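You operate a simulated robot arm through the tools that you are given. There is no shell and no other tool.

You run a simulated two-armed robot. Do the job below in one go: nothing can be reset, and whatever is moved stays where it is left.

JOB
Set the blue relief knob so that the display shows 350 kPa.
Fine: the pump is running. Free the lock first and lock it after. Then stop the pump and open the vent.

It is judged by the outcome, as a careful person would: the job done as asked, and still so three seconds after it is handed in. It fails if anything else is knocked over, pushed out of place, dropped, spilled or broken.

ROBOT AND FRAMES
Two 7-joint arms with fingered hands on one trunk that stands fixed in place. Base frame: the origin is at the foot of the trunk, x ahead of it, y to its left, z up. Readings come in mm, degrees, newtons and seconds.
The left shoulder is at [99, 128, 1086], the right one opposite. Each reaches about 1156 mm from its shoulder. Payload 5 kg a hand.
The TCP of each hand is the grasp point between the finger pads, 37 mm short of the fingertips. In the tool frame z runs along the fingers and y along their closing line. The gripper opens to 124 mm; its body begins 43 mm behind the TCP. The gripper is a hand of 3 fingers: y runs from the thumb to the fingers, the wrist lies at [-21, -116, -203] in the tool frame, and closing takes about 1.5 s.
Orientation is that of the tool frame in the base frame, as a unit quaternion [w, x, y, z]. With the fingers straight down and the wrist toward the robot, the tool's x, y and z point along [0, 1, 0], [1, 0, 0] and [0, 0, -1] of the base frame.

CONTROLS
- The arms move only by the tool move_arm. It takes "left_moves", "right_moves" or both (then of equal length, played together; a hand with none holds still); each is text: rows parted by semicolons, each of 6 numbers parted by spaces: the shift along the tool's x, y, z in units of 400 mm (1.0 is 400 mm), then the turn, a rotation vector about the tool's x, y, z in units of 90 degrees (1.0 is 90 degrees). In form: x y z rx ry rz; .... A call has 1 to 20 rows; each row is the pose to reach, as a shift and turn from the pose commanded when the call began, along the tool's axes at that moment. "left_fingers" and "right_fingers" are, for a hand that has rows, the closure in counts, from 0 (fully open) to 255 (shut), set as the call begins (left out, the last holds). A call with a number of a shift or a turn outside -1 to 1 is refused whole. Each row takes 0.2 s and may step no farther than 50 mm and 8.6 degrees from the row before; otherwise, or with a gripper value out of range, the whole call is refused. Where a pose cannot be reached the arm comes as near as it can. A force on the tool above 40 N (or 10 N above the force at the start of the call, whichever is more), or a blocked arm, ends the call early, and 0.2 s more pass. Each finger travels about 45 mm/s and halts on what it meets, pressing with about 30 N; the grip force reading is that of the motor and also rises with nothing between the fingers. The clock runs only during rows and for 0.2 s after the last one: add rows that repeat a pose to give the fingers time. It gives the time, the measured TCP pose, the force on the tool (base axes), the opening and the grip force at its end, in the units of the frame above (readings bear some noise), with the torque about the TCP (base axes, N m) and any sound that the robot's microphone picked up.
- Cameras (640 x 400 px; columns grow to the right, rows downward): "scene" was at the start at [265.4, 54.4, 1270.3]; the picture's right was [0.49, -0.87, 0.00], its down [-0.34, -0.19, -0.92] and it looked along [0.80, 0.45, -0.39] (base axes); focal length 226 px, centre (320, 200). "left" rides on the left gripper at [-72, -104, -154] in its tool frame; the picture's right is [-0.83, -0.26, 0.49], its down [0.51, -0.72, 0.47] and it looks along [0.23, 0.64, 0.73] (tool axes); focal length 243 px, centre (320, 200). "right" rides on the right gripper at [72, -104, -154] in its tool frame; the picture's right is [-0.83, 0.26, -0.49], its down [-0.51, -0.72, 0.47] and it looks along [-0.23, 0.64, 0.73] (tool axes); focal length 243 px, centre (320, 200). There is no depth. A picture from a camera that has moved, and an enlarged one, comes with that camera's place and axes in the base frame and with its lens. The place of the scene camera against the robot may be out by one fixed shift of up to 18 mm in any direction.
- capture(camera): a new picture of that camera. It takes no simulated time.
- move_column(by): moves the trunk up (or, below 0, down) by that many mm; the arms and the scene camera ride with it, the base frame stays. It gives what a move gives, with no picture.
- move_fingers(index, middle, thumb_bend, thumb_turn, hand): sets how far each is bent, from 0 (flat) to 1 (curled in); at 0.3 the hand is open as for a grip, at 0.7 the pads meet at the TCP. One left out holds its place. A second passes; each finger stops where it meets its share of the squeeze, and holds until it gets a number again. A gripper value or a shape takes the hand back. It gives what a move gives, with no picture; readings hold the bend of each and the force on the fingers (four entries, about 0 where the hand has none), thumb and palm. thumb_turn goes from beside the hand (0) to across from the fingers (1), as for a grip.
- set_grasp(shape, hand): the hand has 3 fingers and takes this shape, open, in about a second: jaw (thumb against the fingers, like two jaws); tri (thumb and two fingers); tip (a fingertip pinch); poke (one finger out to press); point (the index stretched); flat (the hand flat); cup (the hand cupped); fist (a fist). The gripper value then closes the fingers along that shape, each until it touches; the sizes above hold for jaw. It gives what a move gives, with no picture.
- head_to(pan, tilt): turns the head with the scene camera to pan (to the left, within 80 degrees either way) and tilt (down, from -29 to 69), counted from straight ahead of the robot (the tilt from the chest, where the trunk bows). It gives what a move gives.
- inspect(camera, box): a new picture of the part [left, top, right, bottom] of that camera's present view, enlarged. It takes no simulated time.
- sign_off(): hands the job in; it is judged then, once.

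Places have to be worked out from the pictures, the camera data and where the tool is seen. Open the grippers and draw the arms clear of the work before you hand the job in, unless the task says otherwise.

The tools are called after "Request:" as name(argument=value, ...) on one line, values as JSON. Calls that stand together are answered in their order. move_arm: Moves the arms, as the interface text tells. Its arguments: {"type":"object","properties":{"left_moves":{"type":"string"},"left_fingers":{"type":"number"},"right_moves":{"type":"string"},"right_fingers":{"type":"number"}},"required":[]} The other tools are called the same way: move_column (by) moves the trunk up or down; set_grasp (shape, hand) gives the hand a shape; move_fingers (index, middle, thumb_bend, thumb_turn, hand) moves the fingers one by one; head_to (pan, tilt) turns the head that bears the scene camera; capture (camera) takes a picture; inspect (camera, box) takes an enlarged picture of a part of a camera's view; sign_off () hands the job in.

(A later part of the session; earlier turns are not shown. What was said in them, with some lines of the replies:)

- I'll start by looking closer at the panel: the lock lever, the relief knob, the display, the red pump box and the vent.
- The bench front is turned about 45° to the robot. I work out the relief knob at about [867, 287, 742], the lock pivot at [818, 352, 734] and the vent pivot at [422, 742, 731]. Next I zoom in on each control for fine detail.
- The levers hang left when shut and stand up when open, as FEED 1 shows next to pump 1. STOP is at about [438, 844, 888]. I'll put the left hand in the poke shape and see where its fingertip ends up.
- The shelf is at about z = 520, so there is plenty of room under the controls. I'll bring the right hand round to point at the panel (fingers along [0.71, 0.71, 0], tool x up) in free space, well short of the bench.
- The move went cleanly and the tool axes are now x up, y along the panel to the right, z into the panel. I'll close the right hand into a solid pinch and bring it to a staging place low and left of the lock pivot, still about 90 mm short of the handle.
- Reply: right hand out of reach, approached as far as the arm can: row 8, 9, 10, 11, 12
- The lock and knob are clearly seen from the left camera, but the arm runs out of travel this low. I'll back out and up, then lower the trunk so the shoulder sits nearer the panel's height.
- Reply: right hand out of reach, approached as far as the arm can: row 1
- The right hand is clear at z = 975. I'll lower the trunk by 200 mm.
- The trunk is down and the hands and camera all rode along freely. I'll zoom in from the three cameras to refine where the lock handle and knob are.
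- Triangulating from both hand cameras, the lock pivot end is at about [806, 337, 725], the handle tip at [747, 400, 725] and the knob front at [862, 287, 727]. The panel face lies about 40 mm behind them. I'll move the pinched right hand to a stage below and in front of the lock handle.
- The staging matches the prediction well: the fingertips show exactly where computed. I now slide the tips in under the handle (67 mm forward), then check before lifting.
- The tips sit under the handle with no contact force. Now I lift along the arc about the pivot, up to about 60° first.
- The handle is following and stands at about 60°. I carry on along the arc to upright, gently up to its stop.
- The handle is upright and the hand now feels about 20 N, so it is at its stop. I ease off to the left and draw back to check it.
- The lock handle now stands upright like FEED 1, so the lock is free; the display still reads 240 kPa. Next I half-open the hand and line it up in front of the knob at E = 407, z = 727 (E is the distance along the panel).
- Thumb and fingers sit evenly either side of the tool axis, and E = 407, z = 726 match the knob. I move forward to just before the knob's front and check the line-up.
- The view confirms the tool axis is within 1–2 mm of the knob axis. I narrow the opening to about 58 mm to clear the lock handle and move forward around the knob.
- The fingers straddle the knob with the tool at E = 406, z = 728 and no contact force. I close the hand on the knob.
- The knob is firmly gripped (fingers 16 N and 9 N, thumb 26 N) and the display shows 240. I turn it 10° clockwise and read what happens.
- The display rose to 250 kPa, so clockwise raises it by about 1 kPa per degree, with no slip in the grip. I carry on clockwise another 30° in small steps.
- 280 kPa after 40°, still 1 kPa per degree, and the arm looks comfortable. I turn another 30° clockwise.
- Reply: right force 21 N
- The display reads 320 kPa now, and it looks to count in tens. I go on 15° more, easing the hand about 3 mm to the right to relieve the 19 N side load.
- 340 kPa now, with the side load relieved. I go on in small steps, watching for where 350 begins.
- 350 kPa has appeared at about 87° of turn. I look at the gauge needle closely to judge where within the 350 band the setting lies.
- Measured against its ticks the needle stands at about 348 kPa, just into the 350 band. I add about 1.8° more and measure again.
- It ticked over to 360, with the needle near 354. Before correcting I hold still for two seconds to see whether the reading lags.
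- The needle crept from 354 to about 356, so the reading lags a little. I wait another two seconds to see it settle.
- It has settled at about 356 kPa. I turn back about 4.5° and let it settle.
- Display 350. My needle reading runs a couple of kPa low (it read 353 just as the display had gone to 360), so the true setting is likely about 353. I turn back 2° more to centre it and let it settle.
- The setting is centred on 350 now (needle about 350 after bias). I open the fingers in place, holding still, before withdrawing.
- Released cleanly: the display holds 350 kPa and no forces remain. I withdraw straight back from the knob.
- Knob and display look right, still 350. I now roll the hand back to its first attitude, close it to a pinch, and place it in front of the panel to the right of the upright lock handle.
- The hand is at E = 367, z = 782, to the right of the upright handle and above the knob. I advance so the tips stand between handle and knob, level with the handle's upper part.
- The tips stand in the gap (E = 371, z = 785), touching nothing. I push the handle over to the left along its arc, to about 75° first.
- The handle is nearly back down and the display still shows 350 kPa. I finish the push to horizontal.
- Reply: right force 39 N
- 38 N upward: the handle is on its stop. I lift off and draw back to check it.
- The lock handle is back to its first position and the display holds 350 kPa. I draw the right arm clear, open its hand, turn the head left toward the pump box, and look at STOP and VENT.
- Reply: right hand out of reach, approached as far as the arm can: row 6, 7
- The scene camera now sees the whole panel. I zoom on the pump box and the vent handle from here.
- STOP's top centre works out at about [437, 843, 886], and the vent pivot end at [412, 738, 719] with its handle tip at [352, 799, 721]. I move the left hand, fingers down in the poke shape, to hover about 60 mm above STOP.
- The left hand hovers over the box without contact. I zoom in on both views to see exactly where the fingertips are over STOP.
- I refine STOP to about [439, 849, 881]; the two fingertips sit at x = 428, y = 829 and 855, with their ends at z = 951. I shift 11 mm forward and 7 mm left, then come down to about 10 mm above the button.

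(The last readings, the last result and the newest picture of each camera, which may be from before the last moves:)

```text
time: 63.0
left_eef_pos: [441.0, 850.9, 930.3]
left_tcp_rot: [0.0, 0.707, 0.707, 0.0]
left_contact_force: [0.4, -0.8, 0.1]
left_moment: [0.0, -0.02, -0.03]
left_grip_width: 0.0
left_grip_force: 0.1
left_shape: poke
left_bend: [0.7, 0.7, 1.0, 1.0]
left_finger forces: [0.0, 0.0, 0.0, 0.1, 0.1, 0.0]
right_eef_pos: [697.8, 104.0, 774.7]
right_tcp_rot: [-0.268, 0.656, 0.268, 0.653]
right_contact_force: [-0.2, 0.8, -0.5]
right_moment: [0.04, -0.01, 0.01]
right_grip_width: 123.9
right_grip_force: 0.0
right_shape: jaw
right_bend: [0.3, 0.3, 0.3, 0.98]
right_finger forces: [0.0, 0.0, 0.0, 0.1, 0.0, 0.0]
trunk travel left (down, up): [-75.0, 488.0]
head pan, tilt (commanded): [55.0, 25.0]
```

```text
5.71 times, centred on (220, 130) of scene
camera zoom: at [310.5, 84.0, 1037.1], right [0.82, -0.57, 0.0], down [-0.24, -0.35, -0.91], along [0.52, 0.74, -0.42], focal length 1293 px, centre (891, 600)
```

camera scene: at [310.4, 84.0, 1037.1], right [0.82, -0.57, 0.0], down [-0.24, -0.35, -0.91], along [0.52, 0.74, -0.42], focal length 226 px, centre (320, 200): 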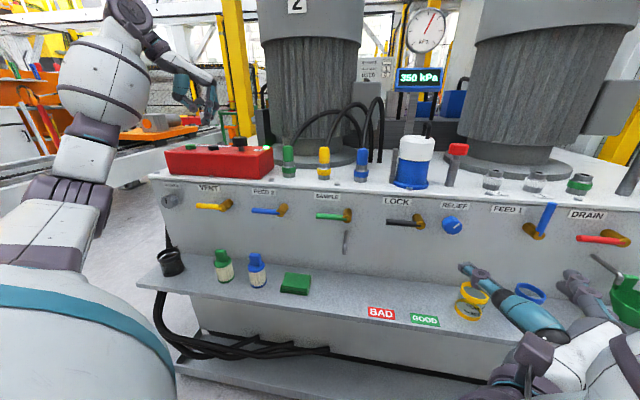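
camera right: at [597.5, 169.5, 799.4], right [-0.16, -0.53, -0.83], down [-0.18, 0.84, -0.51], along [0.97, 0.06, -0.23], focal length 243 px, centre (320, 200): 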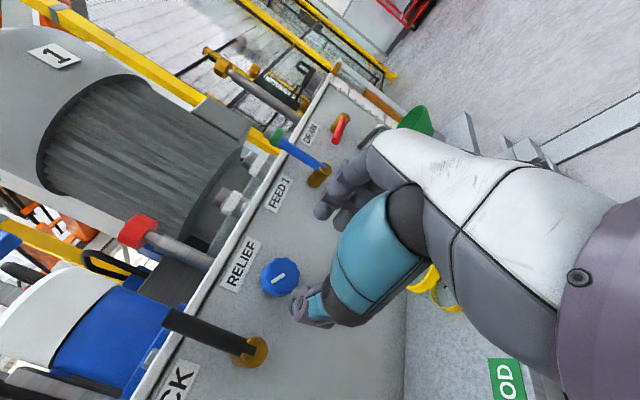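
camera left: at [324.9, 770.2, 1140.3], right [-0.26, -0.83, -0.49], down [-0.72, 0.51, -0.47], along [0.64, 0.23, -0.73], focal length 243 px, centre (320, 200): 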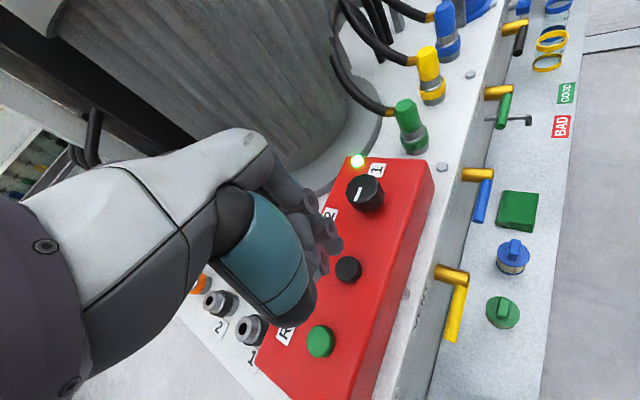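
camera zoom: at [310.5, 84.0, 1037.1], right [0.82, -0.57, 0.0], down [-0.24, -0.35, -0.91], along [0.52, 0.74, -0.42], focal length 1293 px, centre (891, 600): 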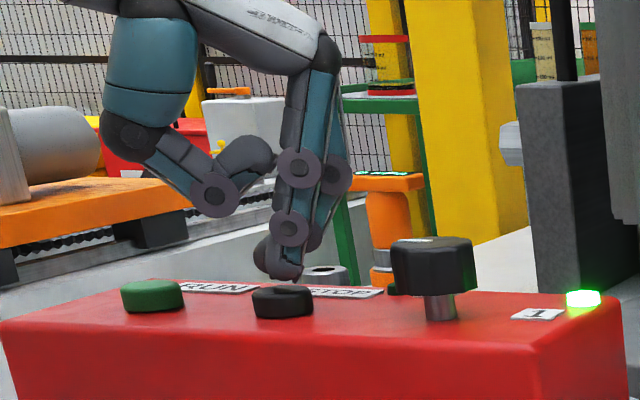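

The fingertips are right above STOP with nothing else near. I press down in small steps, a few mm past first touch.

Request:
move_arm(left_moves="-.005 -.0075 .0125 0 0 0; -.005 -.0075 .0225 0 0 0; -.005 -.0075 .03 0 0 0; -.005 -.0075 .0375 0 0 0; -.005 -.0075 .0425 0 0 0; -.005 -.0075 .0475 0 0 0; -.005 -.0075 .0475 0 0 0")

Request:
inspect(camera="scene", box=[180, 95, 280, 175])

Request:
inspect(camera="scene", box=[370, 0, 470, 100])

```text
time: 64.6
left_eef_pos: [436.1, 844.8, 913.9]
left_tcp_rot: [0.0, 0.707, 0.707, 0.003]
left_contact_force: [2.8, 9.2, 38.4]
left_moment: [0.43, -0.19, 0.0]
left_grip_width: 0.0
left_grip_force: 0.0
left_shape: poke
left_bend: [0.7, 0.7, 1.0, 1.0]
left_finger forces: [20.6, 17.7, 0.1, 0.0, 0.0, 0.0]
right_eef_pos: [696.0, 102.7, 776.2]
right_tcp_rot: [-0.268, 0.655, 0.267, 0.654]
right_contact_force: [1.2, -0.5, -0.6]
right_moment: [0.0, 0.01, -0.01]
right_grip_width: 123.9
right_grip_force: 0.0
right_shape: jaw
right_bend: [0.3, 0.3, 0.3, 0.98]
right_finger forces: [0.1, 0.0, 0.0, 0.0, 0.0, 0.0]
trunk travel left (down, up): [-75.0, 488.0]
head pan, tilt (commanded): [55.0, 25.0]
heard: click
```

```text
5.00 times, centred on (230, 135) of scene
camera zoom: at [308.9, 81.6, 1037.8], right [0.82, -0.57, 0.0], down [-0.24, -0.34, -0.91], along [0.52, 0.74, -0.42], focal length 1132 px, centre (770, 525)
```

zoom: 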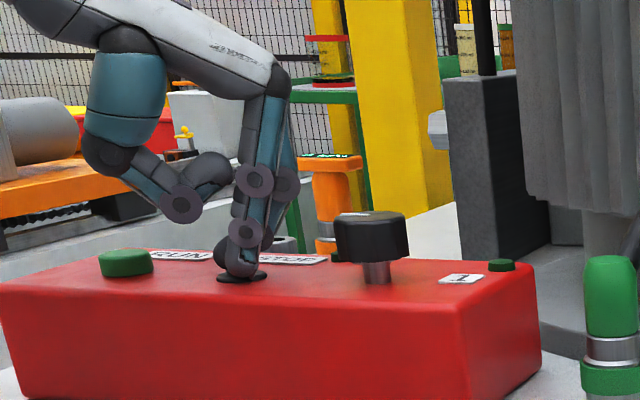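

```text
4.00 times, centred on (420, 50) of scene
camera zoom: at [308.9, 81.6, 1037.8], right [0.82, -0.57, 0.0], down [-0.24, -0.34, -0.91], along [0.52, 0.74, -0.42], focal length 905 px, centre (-80, 800)
```

zoom: 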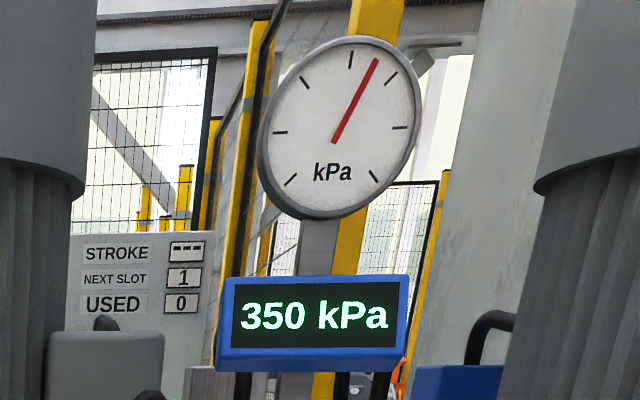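

A click, and the pump lamp has gone out: the pump is stopped. The display still holds 350 kPa as no vent is open yet. I lift the left hand straight up off STOP and back it away from the box.

Request:
move_arm(left_moves="0 0 -.1 0 0 0; 0 0 -.2 0 0 0; -.05 -.04 -.28 0 0 0; -.12 -.1 -.335 0 0 0; -.2 -.16 -.335 0 0 0; -.27 -.22 -.335 0 0 0; -.3225 -.27 -.335 0 0 0; -.3225 -.27 -.335 0 0 0")

Request:
capture(camera="scene")

Request:
inspect(camera="scene", box=[140, 125, 330, 310])

```text
time: 66.4
left_eef_pos: [330.3, 717.2, 1042.6]
left_tcp_rot: [0.001, 0.707, 0.707, 0.0]
left_contact_force: [-0.2, -0.3, -0.4]
left_moment: [0.01, 0.02, 0.02]
left_grip_width: 0.0
left_grip_force: 0.0
left_shape: poke
left_bend: [0.7, 0.7, 1.0, 1.0]
left_finger forces: [0.1, 0.1, 0.0, 0.0, 0.0, 0.0]
right_eef_pos: [697.7, 103.0, 775.2]
right_tcp_rot: [-0.268, 0.656, 0.268, 0.653]
right_contact_force: [0.1, 0.0, 0.2]
right_moment: [0.05, -0.03, 0.03]
right_grip_width: 123.6
right_grip_force: 0.1
right_shape: jaw
right_bend: [0.3, 0.3, 0.3, 0.98]
right_finger forces: [0.1, 0.0, 0.1, 0.0, 0.0, 0.1]
trunk travel left (down, up): [-75.0, 488.0]
head pan, tilt (commanded): [55.0, 25.0]
```

```text
taken
camera scene: at [310.6, 84.4, 1036.9], right [0.82, -0.57, 0.0], down [-0.24, -0.35, -0.91], along [0.52, 0.74, -0.42], focal length 226 px, centre (320, 200)
```

scene: 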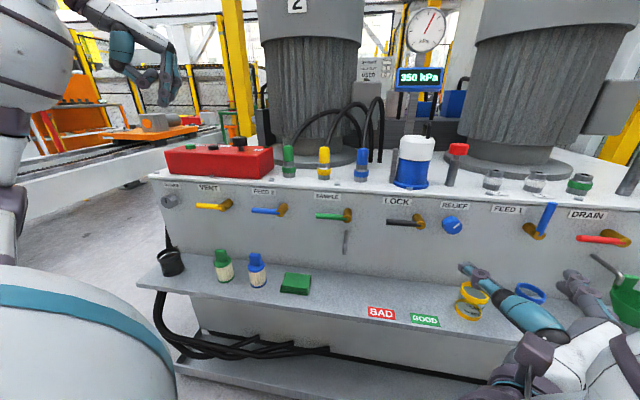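

```text
2.16 times, centred on (235, 218) of scene
camera zoom: at [310.6, 84.4, 1036.9], right [0.82, -0.57, 0.0], down [-0.24, -0.35, -0.91], along [0.52, 0.74, -0.42], focal length 489 px, centre (504, 162)
```

zoom: 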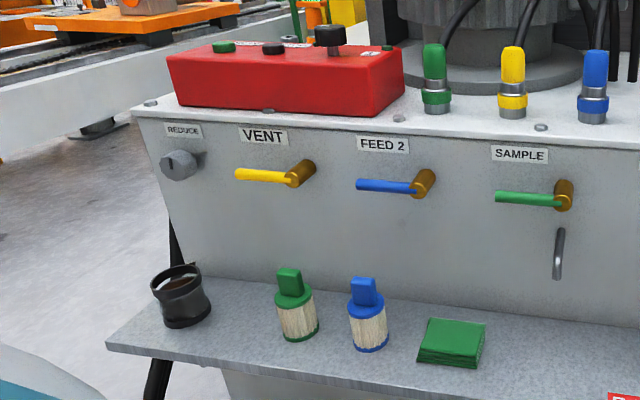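

The pump lamp is out and everything stands in place. Next I turn the left hand to point at the panel (about 20° downward) while bringing it to a staging place in front of the vent, well clear of the bottle and bowl on the shelf.

Request:
move_arm(left_moves="-.0129 -.0071 .0423 -.054 .0312 -.0445; -.0258 -.0142 .0846 -.108 .0623 -.089; -.0387 -.0213 .1269 -.1619 .0935 -.1335; -.0515 -.0285 .1692 -.2159 .1246 -.178; -.0644 -.0356 .2115 -.2699 .1558 -.2225; -.0773 -.0427 .2538 -.3239 .187 -.267; -.0902 -.0498 .2962 -.3778 .2181 -.3115; -.1031 -.0569 .3385 -.4318 .2493 -.356; -.116 -.0641 .3808 -.4858 .2804 -.4005; -.1288 -.0712 .4231 -.5398 .3116 -.445; -.1417 -.0783 .4654 -.5937 .3428 -.4895; -.1546 -.0854 .5077 -.6477 .3739 -.534; -.1675 -.0925 .55 -.7017 .4051 -.5785; -.1675 -.0925 .55 -.7017 .4051 -.5785")

Request:
capture(camera="scene")

Request:
capture(camera="left")

```text
time: 69.4
left_eef_pos: [295.0, 735.3, 791.3]
left_tcp_rot: [0.149, 0.213, 0.791, 0.554]
left_contact_force: [0.6, 0.5, 0.1]
left_moment: [0.01, -0.02, 0.01]
left_grip_width: 0.0
left_grip_force: 0.1
left_shape: poke
left_bend: [0.7, 0.7, 1.0, 1.0]
left_finger forces: [0.0, 0.1, 0.0, 0.1, 0.0, 0.1]
left hand out of reach, approached as far as the arm can: row 9, 10, 11, 12, 13, 14
right_eef_pos: [698.9, 103.4, 775.7]
right_tcp_rot: [-0.268, 0.656, 0.268, 0.653]
right_contact_force: [-0.2, 0.0, -1.2]
right_moment: [0.02, 0.02, -0.02]
right_grip_width: 123.8
right_grip_force: 0.0
right_shape: jaw
right_bend: [0.3, 0.3, 0.3, 0.98]
right_finger forces: [0.1, 0.1, 0.0, 0.1, 0.0, 0.1]
trunk travel left (down, up): [-75.0, 488.0]
head pan, tilt (commanded): [55.0, 25.0]
```

```text
taken
camera scene: at [310.5, 84.0, 1037.1], right [0.82, -0.57, 0.0], down [-0.24, -0.35, -0.91], along [0.52, 0.74, -0.42], focal length 226 px, centre (320, 200)
```

scene: 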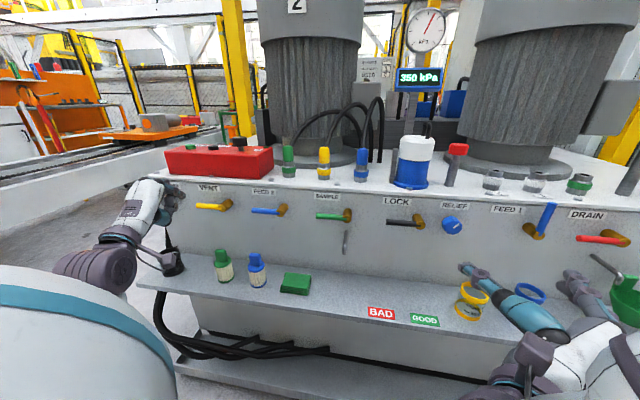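

```text
taken
camera left: at [267.7, 542.9, 744.7], right [0.91, -0.09, -0.41], down [-0.34, 0.43, -0.84], along [0.25, 0.9, 0.35], focal length 243 px, centre (320, 200)
```

left: 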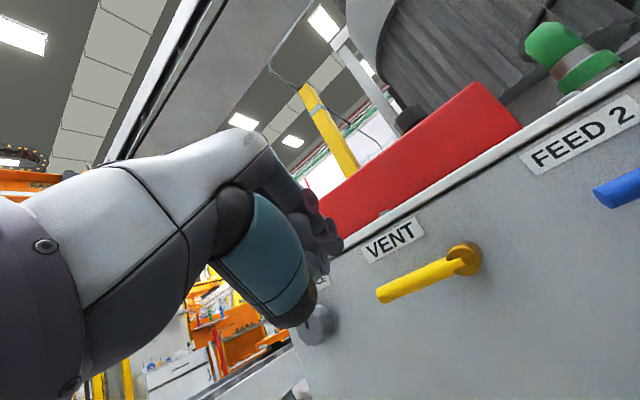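

The hand reached the wanted attitude, but farther left than asked, at [295, 735, 791]; its tips are still about 43 mm in front of the handle. I lower it straight down to below the handle's level and look.

Request:
move_arm(left_moves="0 -.062 .0225 0 0 0; 0 -.124 .045 0 0 0; 0 -.186 .0675 0 0 0; 0 -.247 .09 0 0 0; 0 -.247 .09 0 0 0")

Request:
inspect(camera="scene", box=[80, 150, 300, 310])

Request:
capture(camera="left")

```text
time: 70.6
left_eef_pos: [292.8, 735.5, 682.9]
left_tcp_rot: [0.149, 0.212, 0.791, 0.554]
left_contact_force: [0.0, 0.1, -0.4]
left_moment: [-0.01, 0.03, 0.02]
left_grip_width: 0.2
left_grip_force: 0.0
left_shape: poke
left_bend: [0.7, 0.7, 1.0, 1.0]
left_finger forces: [0.0, 0.0, 0.1, 0.0, 0.0, 0.0]
right_eef_pos: [698.2, 102.7, 775.8]
right_tcp_rot: [-0.268, 0.656, 0.267, 0.653]
right_contact_force: [-0.1, -0.1, -0.7]
right_moment: [0.01, -0.03, -0.03]
right_grip_width: 123.8
right_grip_force: 0.0
right_shape: jaw
right_bend: [0.3, 0.3, 0.3, 0.98]
right_finger forces: [0.0, 0.0, 0.0, 0.0, 0.0, 0.0]
trunk travel left (down, up): [-75.0, 488.0]
head pan, tilt (commanded): [55.0, 25.0]
```

```text
2.50 times, centred on (190, 230) of scene
camera zoom: at [310.5, 84.2, 1037.0], right [0.82, -0.57, 0.0], down [-0.24, -0.35, -0.91], along [0.52, 0.74, -0.42], focal length 566 px, centre (645, 125)
```

zoom: 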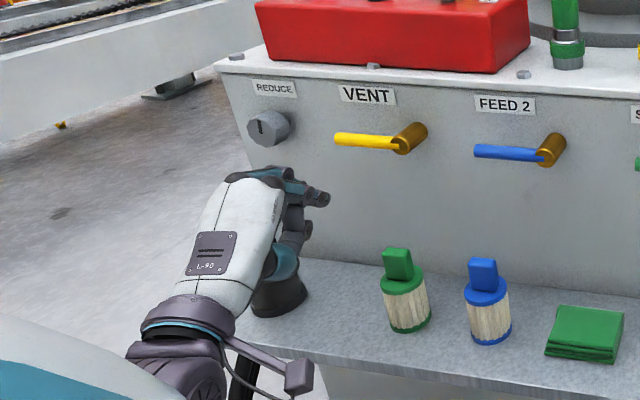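

```text
taken
camera left: at [265.1, 544.3, 637.2], right [0.91, -0.09, -0.41], down [-0.34, 0.42, -0.84], along [0.25, 0.9, 0.35], focal length 243 px, centre (320, 200)
```

left: 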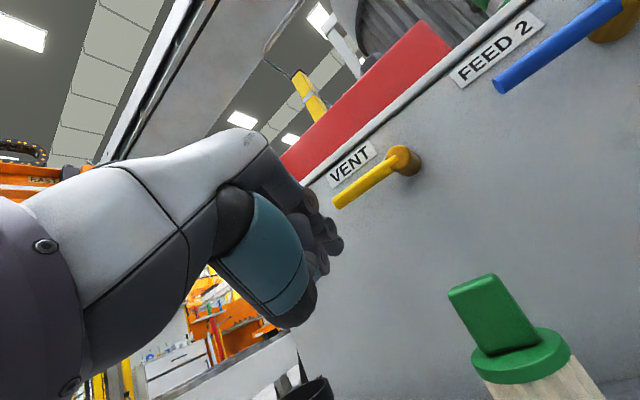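

The left hand is at handle-underside level and touches nothing; the bottle top is at about z = 609, well below the hand. I slide the fingertips in under the vent handle near its tip end.

Request:
move_arm(left_moves="-.022 .0135 .034 0 0 0; -.044 .027 .0675 0 0 0; -.066 .0405 .101 0 0 0; -.088 .054 .135 0 0 0; -.088 .054 .135 0 0 0")

Request:
inspect(camera="scene", box=[130, 170, 290, 290])

Request:
capture(camera="left")

```text
time: 71.8
left_eef_pos: [351.8, 768.9, 685.7]
left_tcp_rot: [0.149, 0.213, 0.791, 0.554]
left_contact_force: [0.9, -0.2, 0.1]
left_moment: [-0.02, 0.02, 0.01]
left_grip_width: 0.1
left_grip_force: 0.1
left_shape: poke
left_bend: [0.7, 0.7, 1.0, 1.0]
left_finger forces: [0.0, 0.0, 0.1, 0.1, 0.0, 0.0]
right_eef_pos: [697.5, 103.5, 775.3]
right_tcp_rot: [-0.268, 0.656, 0.268, 0.653]
right_contact_force: [0.8, 0.8, -0.2]
right_moment: [0.0, 0.02, 0.02]
right_grip_width: 123.7
right_grip_force: 0.1
right_shape: jaw
right_bend: [0.3, 0.3, 0.3, 0.98]
right_finger forces: [0.0, 0.1, 0.0, 0.0, 0.0, 0.1]
trunk travel left (down, up): [-75.0, 488.0]
head pan, tilt (commanded): [55.0, 25.0]
```

```text
3.33 times, centred on (210, 230) of scene
camera zoom: at [310.5, 84.3, 1037.0], right [0.82, -0.57, 0.0], down [-0.24, -0.35, -0.91], along [0.52, 0.74, -0.42], focal length 754 px, centre (687, 100)
```

zoom: 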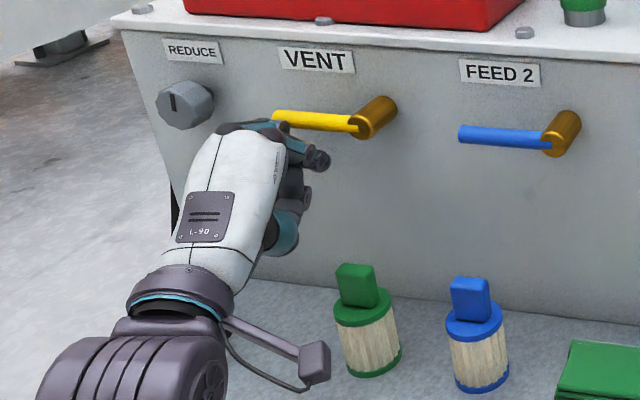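

```text
taken
camera left: at [324.9, 577.2, 639.3], right [0.91, -0.09, -0.41], down [-0.34, 0.42, -0.84], along [0.25, 0.9, 0.35], focal length 243 px, centre (320, 200)
```

left: 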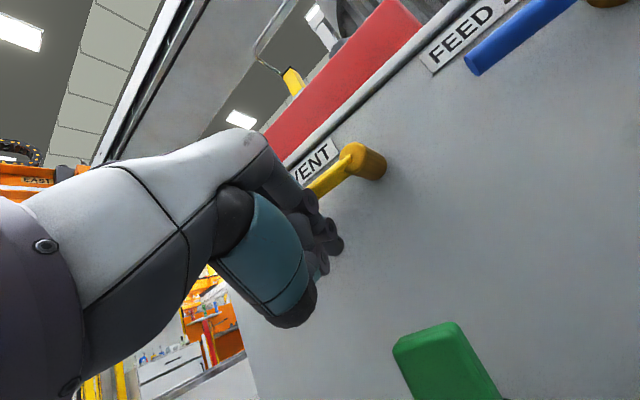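

The fingers are under the yellow handle, free of contact. I lift along the arc about the vent pivot, to about 60° first.

Request:
move_arm(left_moves="-.0034 .0232 -.0094 0 0 0; -.0034 .0432 -.0167 0 0 0; .0017 .0653 -.0233 0 0 0; .0068 .0873 -.0298 0 0 0; .0057 .1082 -.0377 0 0 0; .0046 .129 -.0456 0 0 0; -.0013 .1481 -.0543 0 0 0; -.0072 .1671 -.0629 0 0 0; -.0175 .1837 -.0719 0 0 0; -.0278 .2003 -.0808 0 0 0")

Request:
inspect(camera="scene", box=[130, 150, 290, 270])

Request:
capture(camera="left")

Request:
inspect(camera="scene", box=[370, 0, 470, 100])

```text
time: 74.0
left_eef_pos: [360.1, 761.1, 772.4]
left_tcp_rot: [0.149, 0.213, 0.791, 0.554]
left_contact_force: [-0.3, 0.0, -0.9]
left_moment: [0.01, 0.01, 0.03]
left_grip_width: 0.0
left_grip_force: 0.0
left_shape: poke
left_bend: [0.7, 0.7, 1.0, 1.0]
left_finger forces: [0.8, 0.0, 0.0, 0.0, 0.0, 0.0]
right_eef_pos: [697.5, 103.3, 774.9]
right_tcp_rot: [-0.268, 0.655, 0.268, 0.653]
right_contact_force: [-0.2, 0.6, -0.9]
right_moment: [0.02, 0.02, 0.0]
right_grip_width: 123.6
right_grip_force: 0.0
right_shape: jaw
right_bend: [0.3, 0.3, 0.3, 0.98]
right_finger forces: [0.1, 0.1, 0.1, 0.0, 0.1, 0.1]
trunk travel left (down, up): [-75.0, 488.0]
head pan, tilt (commanded): [55.0, 25.0]
```

```text
3.33 times, centred on (210, 210) of scene
camera zoom: at [310.5, 84.3, 1037.0], right [0.82, -0.57, 0.0], down [-0.24, -0.35, -0.91], along [0.52, 0.74, -0.42], focal length 754 px, centre (687, 167)
```

zoom: 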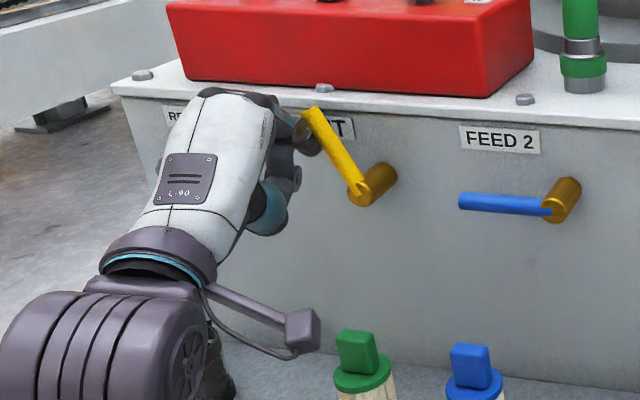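

```text
taken
camera left: at [332.8, 569.6, 726.5], right [0.91, -0.09, -0.41], down [-0.34, 0.42, -0.84], along [0.25, 0.9, 0.35], focal length 243 px, centre (320, 200)
```

left: 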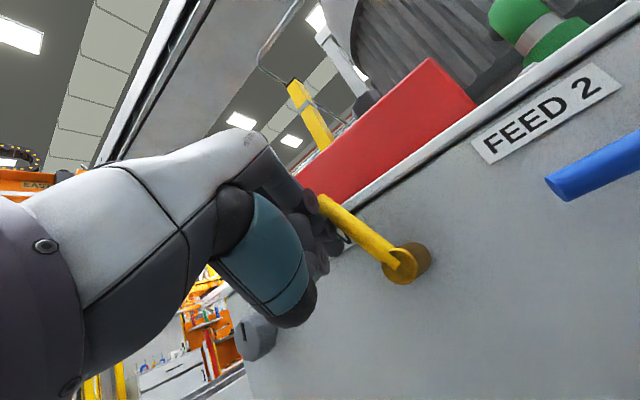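

```text
4.00 times, centred on (420, 50) of scene
camera zoom: at [310.5, 84.3, 1037.0], right [0.82, -0.57, 0.0], down [-0.24, -0.35, -0.91], along [0.52, 0.74, -0.42], focal length 905 px, centre (-80, 800)
```

zoom: 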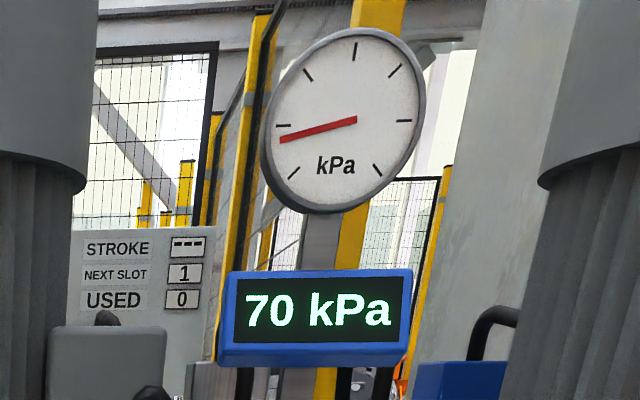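

The handle is following and the pressure is already down to 70 kPa. I carry it on to upright.

Request:
move_arm(left_moves="-.014 .0121 -.0084 0 0 0; -.028 .0242 -.0168 0 0 0; -.0447 .0336 -.025 0 0 0; -.0613 .043 -.0331 0 0 0; -.0725 .042 -.036 0 0 0; -.0821 .0411 -.0384 0 0 0; -.0821 .0411 -.0384 0 0 0")

Request:
inspect(camera="scene", box=[130, 150, 290, 270])

Request:
capture(camera="left")

```text
time: 75.6
left_eef_pos: [382.1, 740.2, 793.1]
left_tcp_rot: [0.147, 0.21, 0.792, 0.554]
left_contact_force: [-21.9, 18.2, 3.7]
left_moment: [-0.05, -0.19, 0.39]
left_grip_width: 0.2
left_grip_force: 0.1
left_shape: poke
left_bend: [0.7, 0.7, 1.0, 1.0]
left_finger forces: [26.8, 0.0, 0.0, 0.1, 0.0, 0.1]
right_eef_pos: [696.5, 104.2, 776.9]
right_tcp_rot: [-0.267, 0.655, 0.268, 0.654]
right_contact_force: [0.0, 0.2, 0.0]
right_moment: [0.0, -0.01, -0.01]
right_grip_width: 123.8
right_grip_force: 0.1
right_shape: jaw
right_bend: [0.3, 0.3, 0.3, 0.98]
right_finger forces: [0.0, 0.0, 0.1, 0.1, 0.0, 0.0]
trunk travel left (down, up): [-75.0, 488.0]
head pan, tilt (commanded): [55.0, 25.0]
```

```text
3.33 times, centred on (210, 210) of scene
camera zoom: at [308.5, 85.5, 1037.6], right [0.82, -0.57, 0.0], down [-0.24, -0.35, -0.91], along [0.52, 0.74, -0.42], focal length 754 px, centre (687, 167)
```

zoom: 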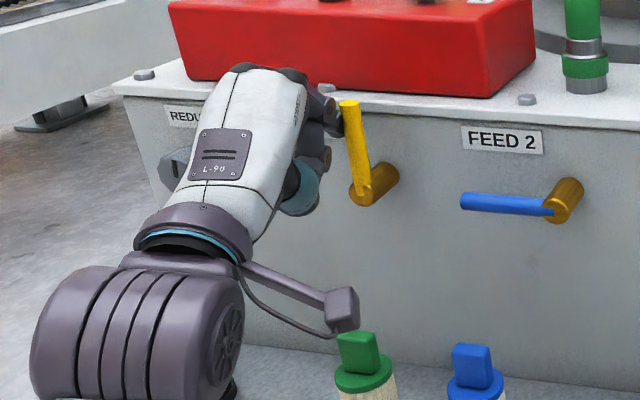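

```text
taken
camera left: at [355.1, 548.2, 747.1], right [0.91, -0.09, -0.41], down [-0.34, 0.42, -0.84], along [0.25, 0.9, 0.35], focal length 243 px, centre (320, 200)
```

left: 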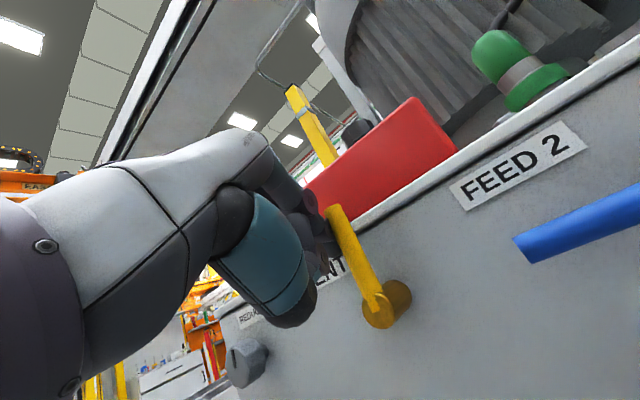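

The handle stands upright against its stop (about 28 N sideways). I ease the fingers off to the left and draw back about 45 mm.

Request:
move_arm(left_moves=".0145 .0013 .0036 0 0 0; .029 .0027 .0073 0 0 0; .0387 -.0097 -.0267 0 0 0; .0484 -.0221 -.0608 0 0 0; .0581 -.0345 -.0949 0 0 0; .0581 -.0345 -.0949 0 0 0")

Request:
inspect(camera="scene", box=[130, 150, 290, 270])

Request:
inspect(camera="scene", box=[370, 0, 470, 100])

Request:
capture(camera="left")

```text
time: 77.0
left_eef_pos: [346.2, 728.2, 786.9]
left_tcp_rot: [0.148, 0.212, 0.791, 0.554]
left_contact_force: [0.2, -0.3, 0.4]
left_moment: [-0.02, -0.02, 0.01]
left_grip_width: 0.2
left_grip_force: 0.1
left_shape: poke
left_bend: [0.7, 0.7, 1.0, 1.0]
left_finger forces: [0.0, 0.0, 0.1, 0.0, 0.1, 0.0]
left hand out of reach, approached as far as the arm can: row 4, 5, 6
right_eef_pos: [698.2, 104.1, 773.7]
right_tcp_rot: [-0.268, 0.655, 0.267, 0.654]
right_contact_force: [0.7, 0.1, -0.7]
right_moment: [-0.03, -0.02, -0.03]
right_grip_width: 123.9
right_grip_force: 0.0
right_shape: jaw
right_bend: [0.3, 0.3, 0.3, 0.98]
right_finger forces: [0.0, 0.0, 0.1, 0.1, 0.1, 0.1]
trunk travel left (down, up): [-75.0, 488.0]
head pan, tilt (commanded): [55.0, 25.0]
```

```text
3.33 times, centred on (210, 210) of scene
camera zoom: at [310.5, 84.3, 1037.0], right [0.82, -0.57, 0.0], down [-0.24, -0.35, -0.91], along [0.52, 0.74, -0.42], focal length 754 px, centre (687, 167)
```

zoom: 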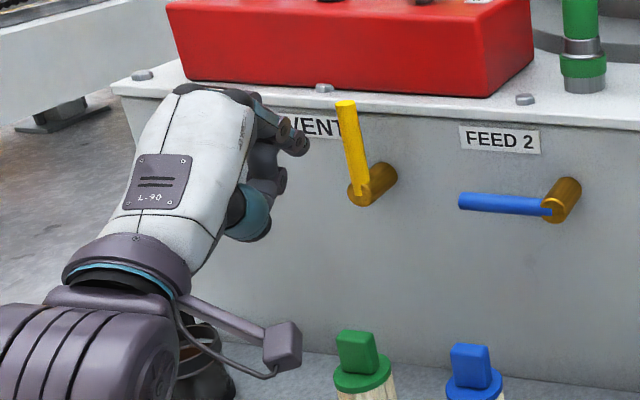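

```text
4.00 times, centred on (420, 50) of scene
camera zoom: at [310.5, 84.3, 1037.0], right [0.82, -0.57, 0.0], down [-0.24, -0.35, -0.91], along [0.52, 0.74, -0.42], focal length 905 px, centre (-80, 800)
```

zoom: 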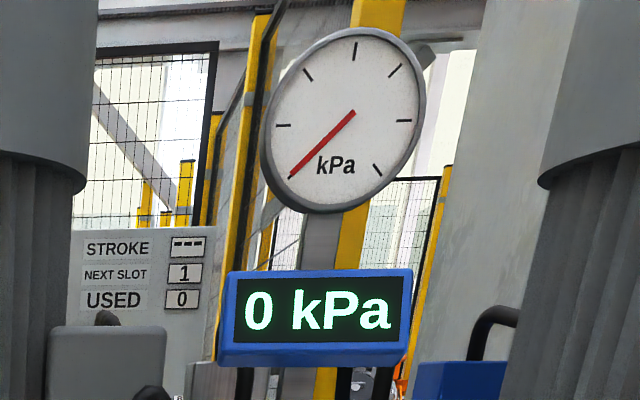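

```text
taken
camera left: at [318.6, 537.3, 741.2], right [0.91, -0.09, -0.41], down [-0.34, 0.42, -0.84], along [0.25, 0.9, 0.35], focal length 243 px, centre (320, 200)
```

left: 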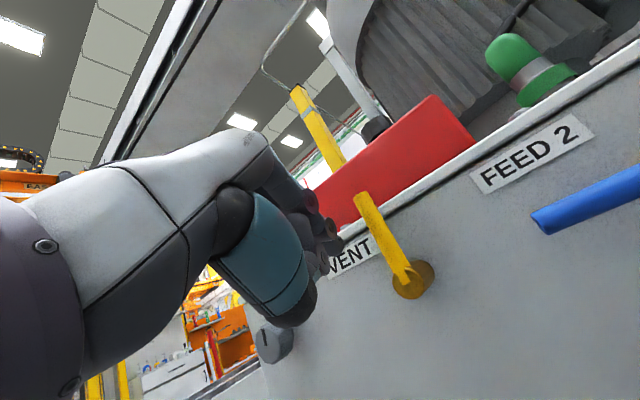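

The vent is fully open and the pressure reads 0 kPa. I lift the left hand up and away, turning it back to fingers down.

Request:
move_arm(left_moves=".0008 .0403 -.0213 .0501 -.0289 .0413; .0015 .0807 -.0426 .1002 -.0579 .0826; .0023 .121 -.0639 .1504 -.0868 .124; .003 .1614 -.0852 .2005 -.1157 .1653; .0038 .2017 -.1065 .2506 -.1447 .2066; .0045 .2421 -.1277 .3007 -.1736 .2479; .0053 .2824 -.149 .3508 -.2026 .2892; .006 .3227 -.1703 .401 -.2315 .3306; .0068 .3631 -.1916 .4511 -.2604 .3719; .0075 .4034 -.2129 .5012 -.2894 .4132; .0083 .4437 -.2342 .5513 -.3183 .4545; .009 .4841 -.2554 .6014 -.3472 .4958; .0098 .5244 -.2767 .6516 -.3762 .5372; .0105 .5648 -.298 .7017 -.4051 .5785; .0105 .5648 -.298 .7017 -.4051 .5785")

Request:
capture(camera="scene")

Request:
capture(camera="left")

```text
time: 80.2
left_eef_pos: [325.0, 698.1, 1041.3]
left_tcp_rot: [0.0, 0.707, 0.707, 0.0]
left_contact_force: [-0.9, 0.5, -0.1]
left_moment: [0.01, -0.02, 0.0]
left_grip_width: 0.1
left_grip_force: 0.0
left_shape: poke
left_bend: [0.7, 0.7, 1.0, 1.0]
left_finger forces: [0.1, 0.0, 0.1, 0.0, 0.1, 0.0]
left hand out of reach, approached as far as the arm can: row 1, 2, 3
right_eef_pos: [697.8, 104.1, 775.4]
right_tcp_rot: [-0.267, 0.656, 0.268, 0.653]
right_contact_force: [-0.1, 0.3, -0.2]
right_moment: [0.0, 0.01, -0.02]
right_grip_width: 123.8
right_grip_force: 0.0
right_shape: jaw
right_bend: [0.3, 0.3, 0.3, 0.98]
right_finger forces: [0.0, 0.1, 0.0, 0.0, 0.1, 0.0]
trunk travel left (down, up): [-75.0, 488.0]
head pan, tilt (commanded): [55.0, 25.0]
```

```text
taken
camera scene: at [310.2, 84.2, 1037.1], right [0.82, -0.57, 0.0], down [-0.24, -0.35, -0.91], along [0.52, 0.74, -0.42], focal length 226 px, centre (320, 200)
```

scene: 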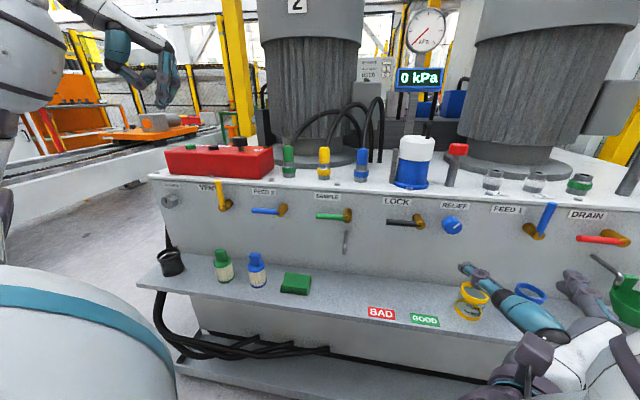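

```text
taken
camera left: at [220.5, 626.8, 1194.0], right [-0.26, -0.83, -0.49], down [-0.72, 0.51, -0.47], along [0.64, 0.23, -0.73], focal length 243 px, centre (320, 200)
```

left: 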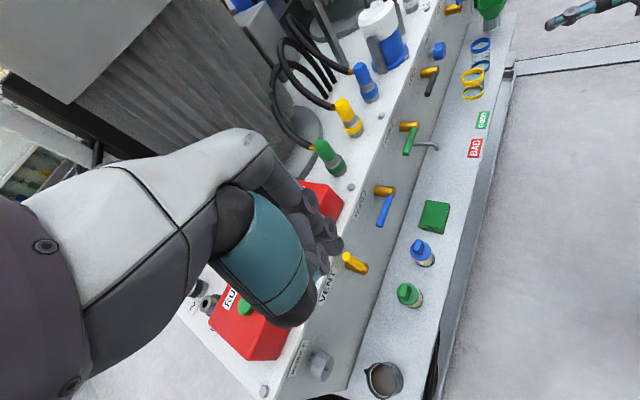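

Everything looks as it should. I draw the left hand farther back and open it, then make a last close check of each control.

Request:
move_arm(left_moves="-.08 0 0 0 0 0; -.16 0 0 0 0 0; -.24 0 0 0 0 0; -.32 0 0 0 0 0; -.32 0 0 0 0 0")

Request:
set_grasp(hand="left", shape="jaw")

Request:
inspect(camera="scene", box=[370, 180, 490, 255])

Request:
inspect(camera="scene", box=[150, 125, 310, 225])

Request:
capture(camera="scene")

Request:
capture(camera="left")

```text
time: 81.4
left_eef_pos: [322.7, 571.5, 1040.0]
left_tcp_rot: [0.0, 0.708, 0.706, 0.0]
left_contact_force: [1.0, -1.0, 0.0]
left_moment: [0.0, -0.01, 0.01]
left_grip_width: 0.0
left_grip_force: 0.1
left_shape: poke
left_bend: [0.7, 0.7, 1.0, 1.0]
left_finger forces: [0.0, 0.0, 0.1, 0.0, 0.0, 0.0]
right_eef_pos: [698.9, 104.5, 775.1]
right_tcp_rot: [-0.267, 0.656, 0.268, 0.653]
right_contact_force: [-0.5, 0.2, -0.4]
right_moment: [0.01, 0.03, -0.01]
right_grip_width: 123.8
right_grip_force: 0.1
right_shape: jaw
right_bend: [0.3, 0.3, 0.3, 0.98]
right_finger forces: [0.1, 0.0, 0.0, 0.0, 0.1, 0.0]
trunk travel left (down, up): [-75.0, 488.0]
head pan, tilt (commanded): [55.0, 25.0]
```

```text
time: 82.3
left_eef_pos: [323.6, 571.6, 1040.1]
left_tcp_rot: [-0.001, 0.707, 0.707, 0.0]
left_contact_force: [-0.4, 0.4, -0.2]
left_moment: [0.01, -0.01, 0.01]
left_grip_width: 124.2
left_grip_force: 0.1
left_shape: jaw
left_bend: [0.3, 0.3, 0.3, 0.98]
left_finger forces: [0.1, 0.1, 0.1, 0.0, 0.0, 0.0]
right_eef_pos: [697.9, 104.9, 774.7]
right_tcp_rot: [-0.268, 0.656, 0.268, 0.653]
right_contact_force: [-0.4, -0.2, -0.3]
right_moment: [0.01, 0.02, 0.0]
right_grip_width: 123.7
right_grip_force: 0.1
right_shape: jaw
right_bend: [0.3, 0.3, 0.3, 0.98]
right_finger forces: [0.0, 0.0, 0.0, 0.0, 0.1, 0.0]
trunk travel left (down, up): [-75.0, 488.0]
head pan, tilt (commanded): [55.0, 25.0]
```

```text
5.33 times, centred on (430, 218) of scene
camera zoom: at [310.5, 84.3, 1037.0], right [0.82, -0.57, 0.0], down [-0.24, -0.35, -0.91], along [0.52, 0.74, -0.42], focal length 1207 px, centre (-267, 107)
```

zoom: 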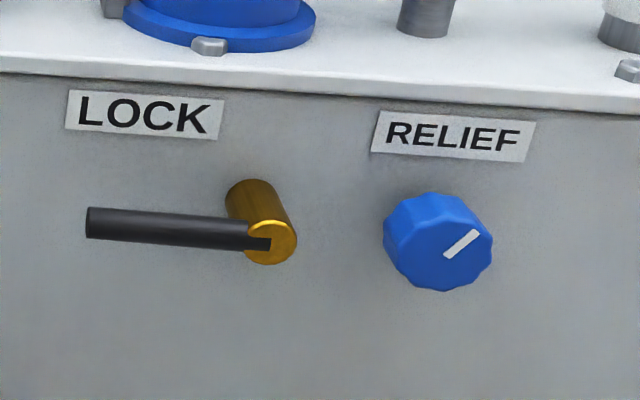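

```text
4.00 times, centred on (230, 175) of scene
camera zoom: at [310.5, 84.3, 1037.0], right [0.82, -0.57, 0.0], down [-0.24, -0.35, -0.91], along [0.52, 0.74, -0.42], focal length 905 px, centre (680, 300)
```

zoom: 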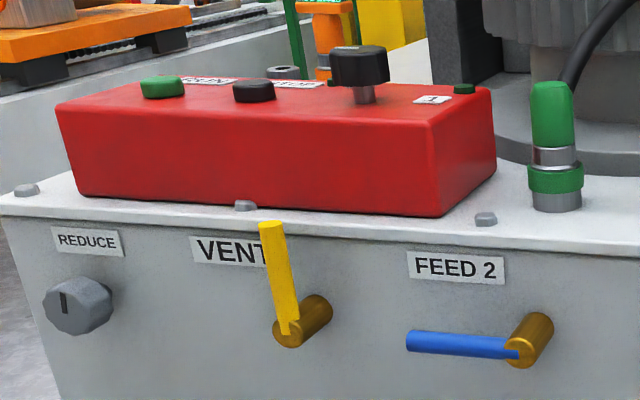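

```text
taken
camera scene: at [310.5, 84.3, 1037.0], right [0.82, -0.57, 0.0], down [-0.24, -0.35, -0.91], along [0.52, 0.74, -0.42], focal length 226 px, centre (320, 200)
```

scene: 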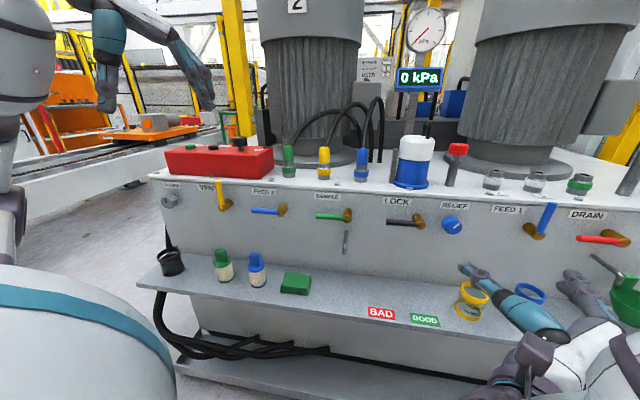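

```text
taken
camera left: at [219.3, 500.1, 1193.2], right [-0.26, -0.83, -0.49], down [-0.72, 0.51, -0.47], along [0.64, 0.23, -0.73], focal length 243 px, centre (320, 200)
```

left: 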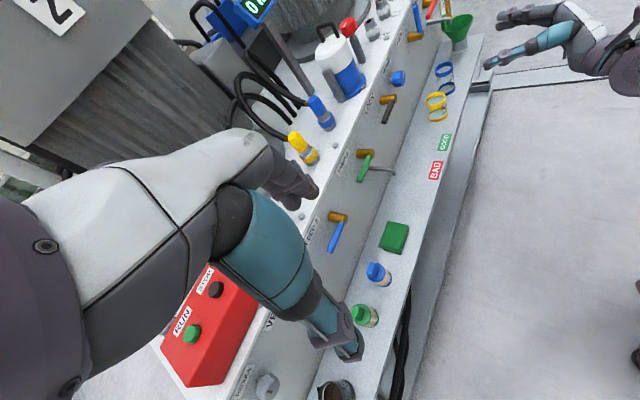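

The last check shows:
- The relief knob is still at its 350 kPa setting and the lock handle is back to horizontal.
- The pump lamp is out and the vent handle is upright, with 0 kPa on the display.
- Both hands are open and clear, and nothing else has moved.

I hand the job in.

Request:
sign_off()

```text
The job is handed in.
```

The relief knob is set to 350 kPa and locked, the pump is stopped, and the vent is open.

- **Relief setting:** I freed the lock, then turned the blue knob until the display settled on 350 kPa. It overshot to 360 once because the reading lags, so I turned it back to the middle of the 350 band.
- **Lock:** the handle is back against its stop in its original horizontal position. The display still read 350 kPa with the lock on.
- **Pump:** I pressed STOP, heard a click, and the pump lamp went out.
- **Vent:** the handle is fully upright and the pressure fell to 0 kPa, which is what the display reads now.

Nothing else was moved or knocked over, and both hands are open and clear of the bench.
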